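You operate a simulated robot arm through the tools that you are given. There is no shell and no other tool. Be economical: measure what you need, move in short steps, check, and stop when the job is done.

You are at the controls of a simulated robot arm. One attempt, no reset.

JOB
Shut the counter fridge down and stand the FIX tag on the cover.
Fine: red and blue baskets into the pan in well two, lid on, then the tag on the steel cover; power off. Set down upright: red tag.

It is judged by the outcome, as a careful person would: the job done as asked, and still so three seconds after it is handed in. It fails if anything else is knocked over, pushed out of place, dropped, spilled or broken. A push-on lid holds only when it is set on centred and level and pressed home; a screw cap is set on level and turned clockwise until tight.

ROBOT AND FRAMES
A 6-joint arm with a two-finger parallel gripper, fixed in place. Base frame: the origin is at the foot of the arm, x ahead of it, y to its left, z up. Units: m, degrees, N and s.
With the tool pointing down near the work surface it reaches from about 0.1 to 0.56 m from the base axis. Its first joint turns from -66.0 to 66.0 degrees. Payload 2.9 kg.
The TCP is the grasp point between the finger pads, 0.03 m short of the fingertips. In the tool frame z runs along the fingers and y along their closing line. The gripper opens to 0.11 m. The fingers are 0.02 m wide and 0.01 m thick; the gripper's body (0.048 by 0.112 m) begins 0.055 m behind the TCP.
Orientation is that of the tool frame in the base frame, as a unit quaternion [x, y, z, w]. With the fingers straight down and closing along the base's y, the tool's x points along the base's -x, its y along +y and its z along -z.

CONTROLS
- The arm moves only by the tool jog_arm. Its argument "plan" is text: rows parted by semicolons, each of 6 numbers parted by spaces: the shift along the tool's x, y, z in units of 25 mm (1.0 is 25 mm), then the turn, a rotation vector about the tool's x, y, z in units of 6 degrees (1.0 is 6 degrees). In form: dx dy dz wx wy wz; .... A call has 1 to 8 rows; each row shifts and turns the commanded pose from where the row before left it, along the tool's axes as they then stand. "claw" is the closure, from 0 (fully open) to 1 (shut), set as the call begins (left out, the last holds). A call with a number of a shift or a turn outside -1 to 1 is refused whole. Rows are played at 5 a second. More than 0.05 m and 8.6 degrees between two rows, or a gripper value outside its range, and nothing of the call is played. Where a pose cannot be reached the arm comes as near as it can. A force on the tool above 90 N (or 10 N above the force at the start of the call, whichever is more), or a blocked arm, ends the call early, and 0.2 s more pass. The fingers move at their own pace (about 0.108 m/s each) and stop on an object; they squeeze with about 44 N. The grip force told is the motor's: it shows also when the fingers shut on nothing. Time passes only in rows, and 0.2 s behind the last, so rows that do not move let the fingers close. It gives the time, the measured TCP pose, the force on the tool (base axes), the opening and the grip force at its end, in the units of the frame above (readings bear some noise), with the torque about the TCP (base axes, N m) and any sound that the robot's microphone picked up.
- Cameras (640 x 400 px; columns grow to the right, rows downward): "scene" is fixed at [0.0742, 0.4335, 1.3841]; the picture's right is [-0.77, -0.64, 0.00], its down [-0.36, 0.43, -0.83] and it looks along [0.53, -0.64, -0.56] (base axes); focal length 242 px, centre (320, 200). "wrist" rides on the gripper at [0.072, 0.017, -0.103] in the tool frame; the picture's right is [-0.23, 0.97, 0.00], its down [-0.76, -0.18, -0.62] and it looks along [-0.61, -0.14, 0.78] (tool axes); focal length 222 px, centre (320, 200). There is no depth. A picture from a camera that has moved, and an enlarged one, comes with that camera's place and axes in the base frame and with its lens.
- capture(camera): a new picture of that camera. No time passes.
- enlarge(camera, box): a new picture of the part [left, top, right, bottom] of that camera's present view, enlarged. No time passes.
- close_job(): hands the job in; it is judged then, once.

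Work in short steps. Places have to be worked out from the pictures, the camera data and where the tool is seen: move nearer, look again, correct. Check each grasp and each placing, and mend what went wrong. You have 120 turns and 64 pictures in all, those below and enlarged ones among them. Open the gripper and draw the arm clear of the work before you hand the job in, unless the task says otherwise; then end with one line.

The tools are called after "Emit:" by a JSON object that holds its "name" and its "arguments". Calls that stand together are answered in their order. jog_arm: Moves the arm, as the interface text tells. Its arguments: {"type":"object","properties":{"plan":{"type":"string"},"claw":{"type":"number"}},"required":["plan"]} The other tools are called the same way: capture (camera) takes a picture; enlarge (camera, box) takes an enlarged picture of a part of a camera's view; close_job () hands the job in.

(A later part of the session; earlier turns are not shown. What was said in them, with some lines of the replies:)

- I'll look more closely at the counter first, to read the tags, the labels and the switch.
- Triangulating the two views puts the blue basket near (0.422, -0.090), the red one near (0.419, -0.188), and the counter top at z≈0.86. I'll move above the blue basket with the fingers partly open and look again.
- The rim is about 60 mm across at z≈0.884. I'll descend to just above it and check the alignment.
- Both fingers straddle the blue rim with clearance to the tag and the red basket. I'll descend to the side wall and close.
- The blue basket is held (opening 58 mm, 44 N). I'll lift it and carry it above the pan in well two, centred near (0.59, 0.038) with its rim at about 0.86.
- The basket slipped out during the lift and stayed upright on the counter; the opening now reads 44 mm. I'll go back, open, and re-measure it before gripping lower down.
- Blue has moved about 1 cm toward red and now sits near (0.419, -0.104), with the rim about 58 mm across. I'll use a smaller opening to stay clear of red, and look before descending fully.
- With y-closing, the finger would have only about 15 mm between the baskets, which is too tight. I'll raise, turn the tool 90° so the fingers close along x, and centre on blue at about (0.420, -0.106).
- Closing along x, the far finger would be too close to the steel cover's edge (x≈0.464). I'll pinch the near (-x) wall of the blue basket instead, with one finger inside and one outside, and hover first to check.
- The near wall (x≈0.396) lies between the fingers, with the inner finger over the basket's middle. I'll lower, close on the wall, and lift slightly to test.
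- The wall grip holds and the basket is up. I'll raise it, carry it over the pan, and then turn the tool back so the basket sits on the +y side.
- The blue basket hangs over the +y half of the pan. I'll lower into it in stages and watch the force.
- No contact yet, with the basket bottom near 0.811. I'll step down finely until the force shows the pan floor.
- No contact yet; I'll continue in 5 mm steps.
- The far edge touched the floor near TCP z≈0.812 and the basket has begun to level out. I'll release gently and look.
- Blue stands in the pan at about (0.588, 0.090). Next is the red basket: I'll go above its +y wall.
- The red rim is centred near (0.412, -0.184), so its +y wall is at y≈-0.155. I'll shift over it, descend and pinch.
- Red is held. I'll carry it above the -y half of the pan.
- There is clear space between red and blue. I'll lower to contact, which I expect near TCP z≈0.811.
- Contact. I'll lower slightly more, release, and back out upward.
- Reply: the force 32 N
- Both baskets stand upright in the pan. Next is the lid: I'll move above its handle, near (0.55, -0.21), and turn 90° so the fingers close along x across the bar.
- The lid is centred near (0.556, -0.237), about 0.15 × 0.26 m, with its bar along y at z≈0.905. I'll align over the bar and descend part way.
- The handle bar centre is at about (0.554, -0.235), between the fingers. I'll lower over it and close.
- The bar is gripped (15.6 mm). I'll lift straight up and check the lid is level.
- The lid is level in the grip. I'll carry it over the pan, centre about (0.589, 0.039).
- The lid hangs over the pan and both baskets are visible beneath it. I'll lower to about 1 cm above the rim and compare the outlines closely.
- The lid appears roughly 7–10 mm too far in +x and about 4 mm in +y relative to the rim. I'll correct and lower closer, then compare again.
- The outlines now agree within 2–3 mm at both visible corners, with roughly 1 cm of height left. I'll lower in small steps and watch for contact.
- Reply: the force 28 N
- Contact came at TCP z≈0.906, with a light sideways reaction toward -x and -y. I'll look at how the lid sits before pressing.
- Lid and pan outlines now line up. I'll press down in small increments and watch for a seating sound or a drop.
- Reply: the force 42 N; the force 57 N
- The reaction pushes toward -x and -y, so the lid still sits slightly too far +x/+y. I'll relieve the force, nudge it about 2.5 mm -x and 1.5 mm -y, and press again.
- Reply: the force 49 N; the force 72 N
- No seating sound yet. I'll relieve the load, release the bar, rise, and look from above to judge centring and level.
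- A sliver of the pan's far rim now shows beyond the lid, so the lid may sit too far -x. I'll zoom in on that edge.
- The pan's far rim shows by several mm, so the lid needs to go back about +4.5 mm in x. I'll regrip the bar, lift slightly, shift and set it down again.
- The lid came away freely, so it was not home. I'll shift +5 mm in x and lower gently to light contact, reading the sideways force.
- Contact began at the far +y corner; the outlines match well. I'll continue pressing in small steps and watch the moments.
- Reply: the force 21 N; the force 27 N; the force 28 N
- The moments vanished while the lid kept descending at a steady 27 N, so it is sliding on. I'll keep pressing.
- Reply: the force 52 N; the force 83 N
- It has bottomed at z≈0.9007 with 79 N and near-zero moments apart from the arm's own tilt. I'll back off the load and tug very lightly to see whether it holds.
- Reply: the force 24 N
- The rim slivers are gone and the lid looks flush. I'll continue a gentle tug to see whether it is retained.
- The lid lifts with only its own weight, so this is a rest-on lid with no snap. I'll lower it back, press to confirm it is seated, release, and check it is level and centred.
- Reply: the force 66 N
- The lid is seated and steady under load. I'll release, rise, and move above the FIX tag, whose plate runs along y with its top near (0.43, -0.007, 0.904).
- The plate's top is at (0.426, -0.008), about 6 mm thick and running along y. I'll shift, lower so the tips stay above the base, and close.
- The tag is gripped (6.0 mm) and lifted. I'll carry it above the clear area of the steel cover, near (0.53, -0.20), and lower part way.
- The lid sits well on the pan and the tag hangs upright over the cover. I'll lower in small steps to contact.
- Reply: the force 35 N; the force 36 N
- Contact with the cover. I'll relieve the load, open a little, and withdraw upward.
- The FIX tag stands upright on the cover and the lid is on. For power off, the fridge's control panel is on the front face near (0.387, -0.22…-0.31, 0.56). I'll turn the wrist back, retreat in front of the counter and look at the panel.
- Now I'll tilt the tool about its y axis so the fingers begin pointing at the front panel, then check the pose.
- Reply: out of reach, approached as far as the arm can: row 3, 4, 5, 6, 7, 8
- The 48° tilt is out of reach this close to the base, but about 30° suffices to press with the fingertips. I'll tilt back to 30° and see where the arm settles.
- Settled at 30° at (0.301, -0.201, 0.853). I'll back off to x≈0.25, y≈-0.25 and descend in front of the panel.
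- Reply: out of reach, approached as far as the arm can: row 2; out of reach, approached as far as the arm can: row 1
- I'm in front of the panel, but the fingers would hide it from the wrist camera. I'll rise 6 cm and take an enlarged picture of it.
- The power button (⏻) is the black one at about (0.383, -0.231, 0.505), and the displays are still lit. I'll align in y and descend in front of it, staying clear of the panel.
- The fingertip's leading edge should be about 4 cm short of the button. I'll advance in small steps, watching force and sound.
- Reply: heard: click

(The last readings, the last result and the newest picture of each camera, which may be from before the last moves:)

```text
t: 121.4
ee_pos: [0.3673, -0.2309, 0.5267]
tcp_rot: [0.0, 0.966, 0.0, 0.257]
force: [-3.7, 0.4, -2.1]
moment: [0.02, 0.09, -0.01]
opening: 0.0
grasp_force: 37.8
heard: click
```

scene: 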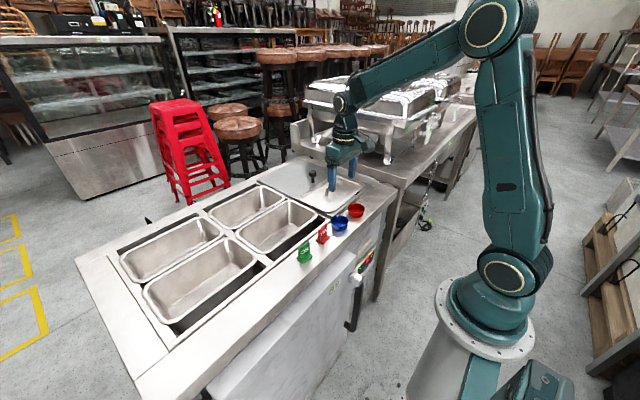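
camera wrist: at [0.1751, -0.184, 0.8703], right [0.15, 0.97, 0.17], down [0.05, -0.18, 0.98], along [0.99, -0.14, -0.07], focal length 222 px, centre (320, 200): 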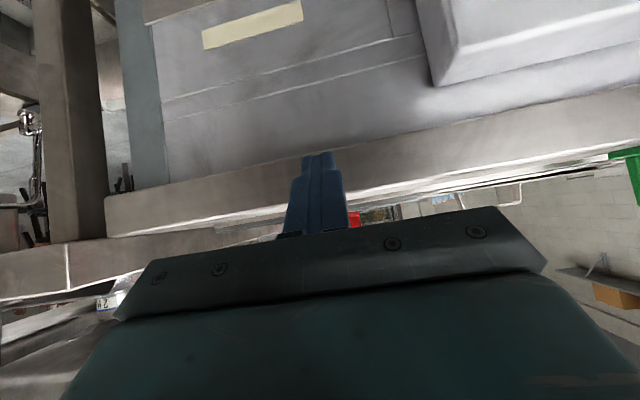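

Click: the button responded at light force. I'll back straight off and look at the display.

Emit:
{"name": "jog_arm", "arguments": {"plan": "0.866 0 -0.5 0 0 0;0.866 0 -0.5 0 0 0;0.866 0 -0.5 0 0 0;0.866 0 -0.5 0 0 0;0 0 0 0 0 0"}}

Emit:
{"name": "jog_arm", "arguments": {"plan": "-0.5 0 -0.866 0 0 0;-0.5 0 -0.866 0 0 0;-0.5 0 -0.866 0 0 0;-0.5 0 -0.866 0 0 0;-0.5 0 -0.866 0 0 0;-0.5 0 -0.866 0 0 0;-0.4 0 -0.69 0 0 0;0 0 0 0 0 0"}}

Emit:
{"name": "enlarge", "arguments": {"camera": "wrist", "box": [220, 60, 420, 185]}}

```text
t: 122.6
ee_pos: [0.2671, -0.2304, 0.5274]
tcp_rot: [0.0, 0.966, 0.0, 0.259]
force: [-0.6, -0.1, 0.5]
moment: [0.04, -0.03, -0.03]
opening: 0.0
grasp_force: 37.9
```

```text
t: 124.4
ee_pos: [0.2677, -0.2305, 0.6975]
tcp_rot: [0.0, 0.966, 0.0, 0.259]
force: [-0.8, -0.7, -0.1]
moment: [-0.01, -0.04, 0.01]
opening: 0.0
grasp_force: 37.6
```

```text
3.20 times, centred on (320, 122) of wrist
camera zoom: at [0.1521, -0.2137, 0.7518], right [0.2, 0.97, 0.11], down [0.35, -0.18, 0.92], along [0.92, -0.14, -0.37], focal length 711 px, centre (320, 448)
```

zoom: 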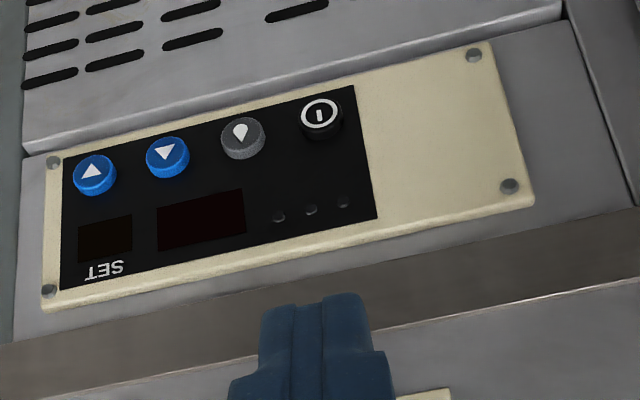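

The displays are dark, so the fridge is off. I'll rise clear, open the gripper, and take a final look at the counter.

Emit:
{"name": "jog_arm", "arguments": {"plan": "-0.5 0 -0.866 0 0 0;-0.5 0 -0.866 0 0 0;-0.5 0 -0.866 0 0 0;-0.5 0 -0.866 0 0 0;-0.5 0 -0.866 0 0 0;-0.5 0 -0.866 0 0 0;-0.5 0 -0.866 0 0 0;-0.5 0 -0.866 0 0 0"}}

Emit:
{"name": "jog_arm", "arguments": {"plan": "-0.5 0 -0.866 0 0 0;-0.5 0 -0.866 0 0 0;-0.5 0 -0.866 0 0 0;-0.5 0 -0.866 0 0 0;-0.5 0 -0.866 0 0 0;-0.5 0 -0.866 0 0 0;0 0 0 0 0 0", "claw": 0}}

Emit:
{"name": "enlarge", "arguments": {"camera": "scene", "box": [220, 140, 400, 280]}}

```text
t: 126.2
ee_pos: [0.2676, -0.2314, 0.8989]
tcp_rot: [0.0, 0.966, 0.001, 0.259]
force: [-0.2, 0.1, 0.0]
moment: [0.02, 0.03, 0.01]
opening: 0.0
grasp_force: 37.6
```

```text
t: 127.8
ee_pos: [0.2706, -0.2334, 1.0443]
tcp_rot: [0.0, 0.966, -0.001, 0.259]
force: [-0.6, 0.2, 1.3]
moment: [-0.02, -0.02, 0.0]
opening: 0.1101
grasp_force: 0.1
```

```text
2.86 times, centred on (310, 210) of scene
camera zoom: at [0.0742, 0.4335, 1.3841], right [-0.77, -0.64, 0.0], down [-0.36, 0.43, -0.83], along [0.53, -0.64, -0.56], focal length 693 px, centre (349, 171)
```

zoom: 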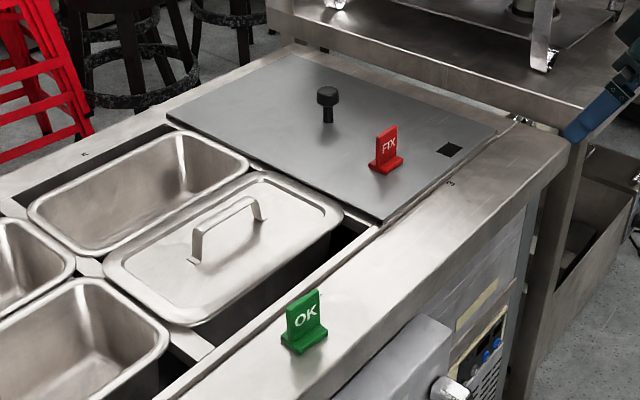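

The lid is on the pan, the FIX tag stands upright on the cover, the OK tag hasn't been touched, and the display is dark. The arm is clear with the gripper open, so I'm handing the job in.

Emit:
{"name": "close_job", "arguments": {}}

```text
The job is handed in.
```

The job is handed in: both baskets are upright in the well-two pan with the lid resting on it (it has no snap to press home), the red FIX tag stands on the steel cover, and the fridge is off.
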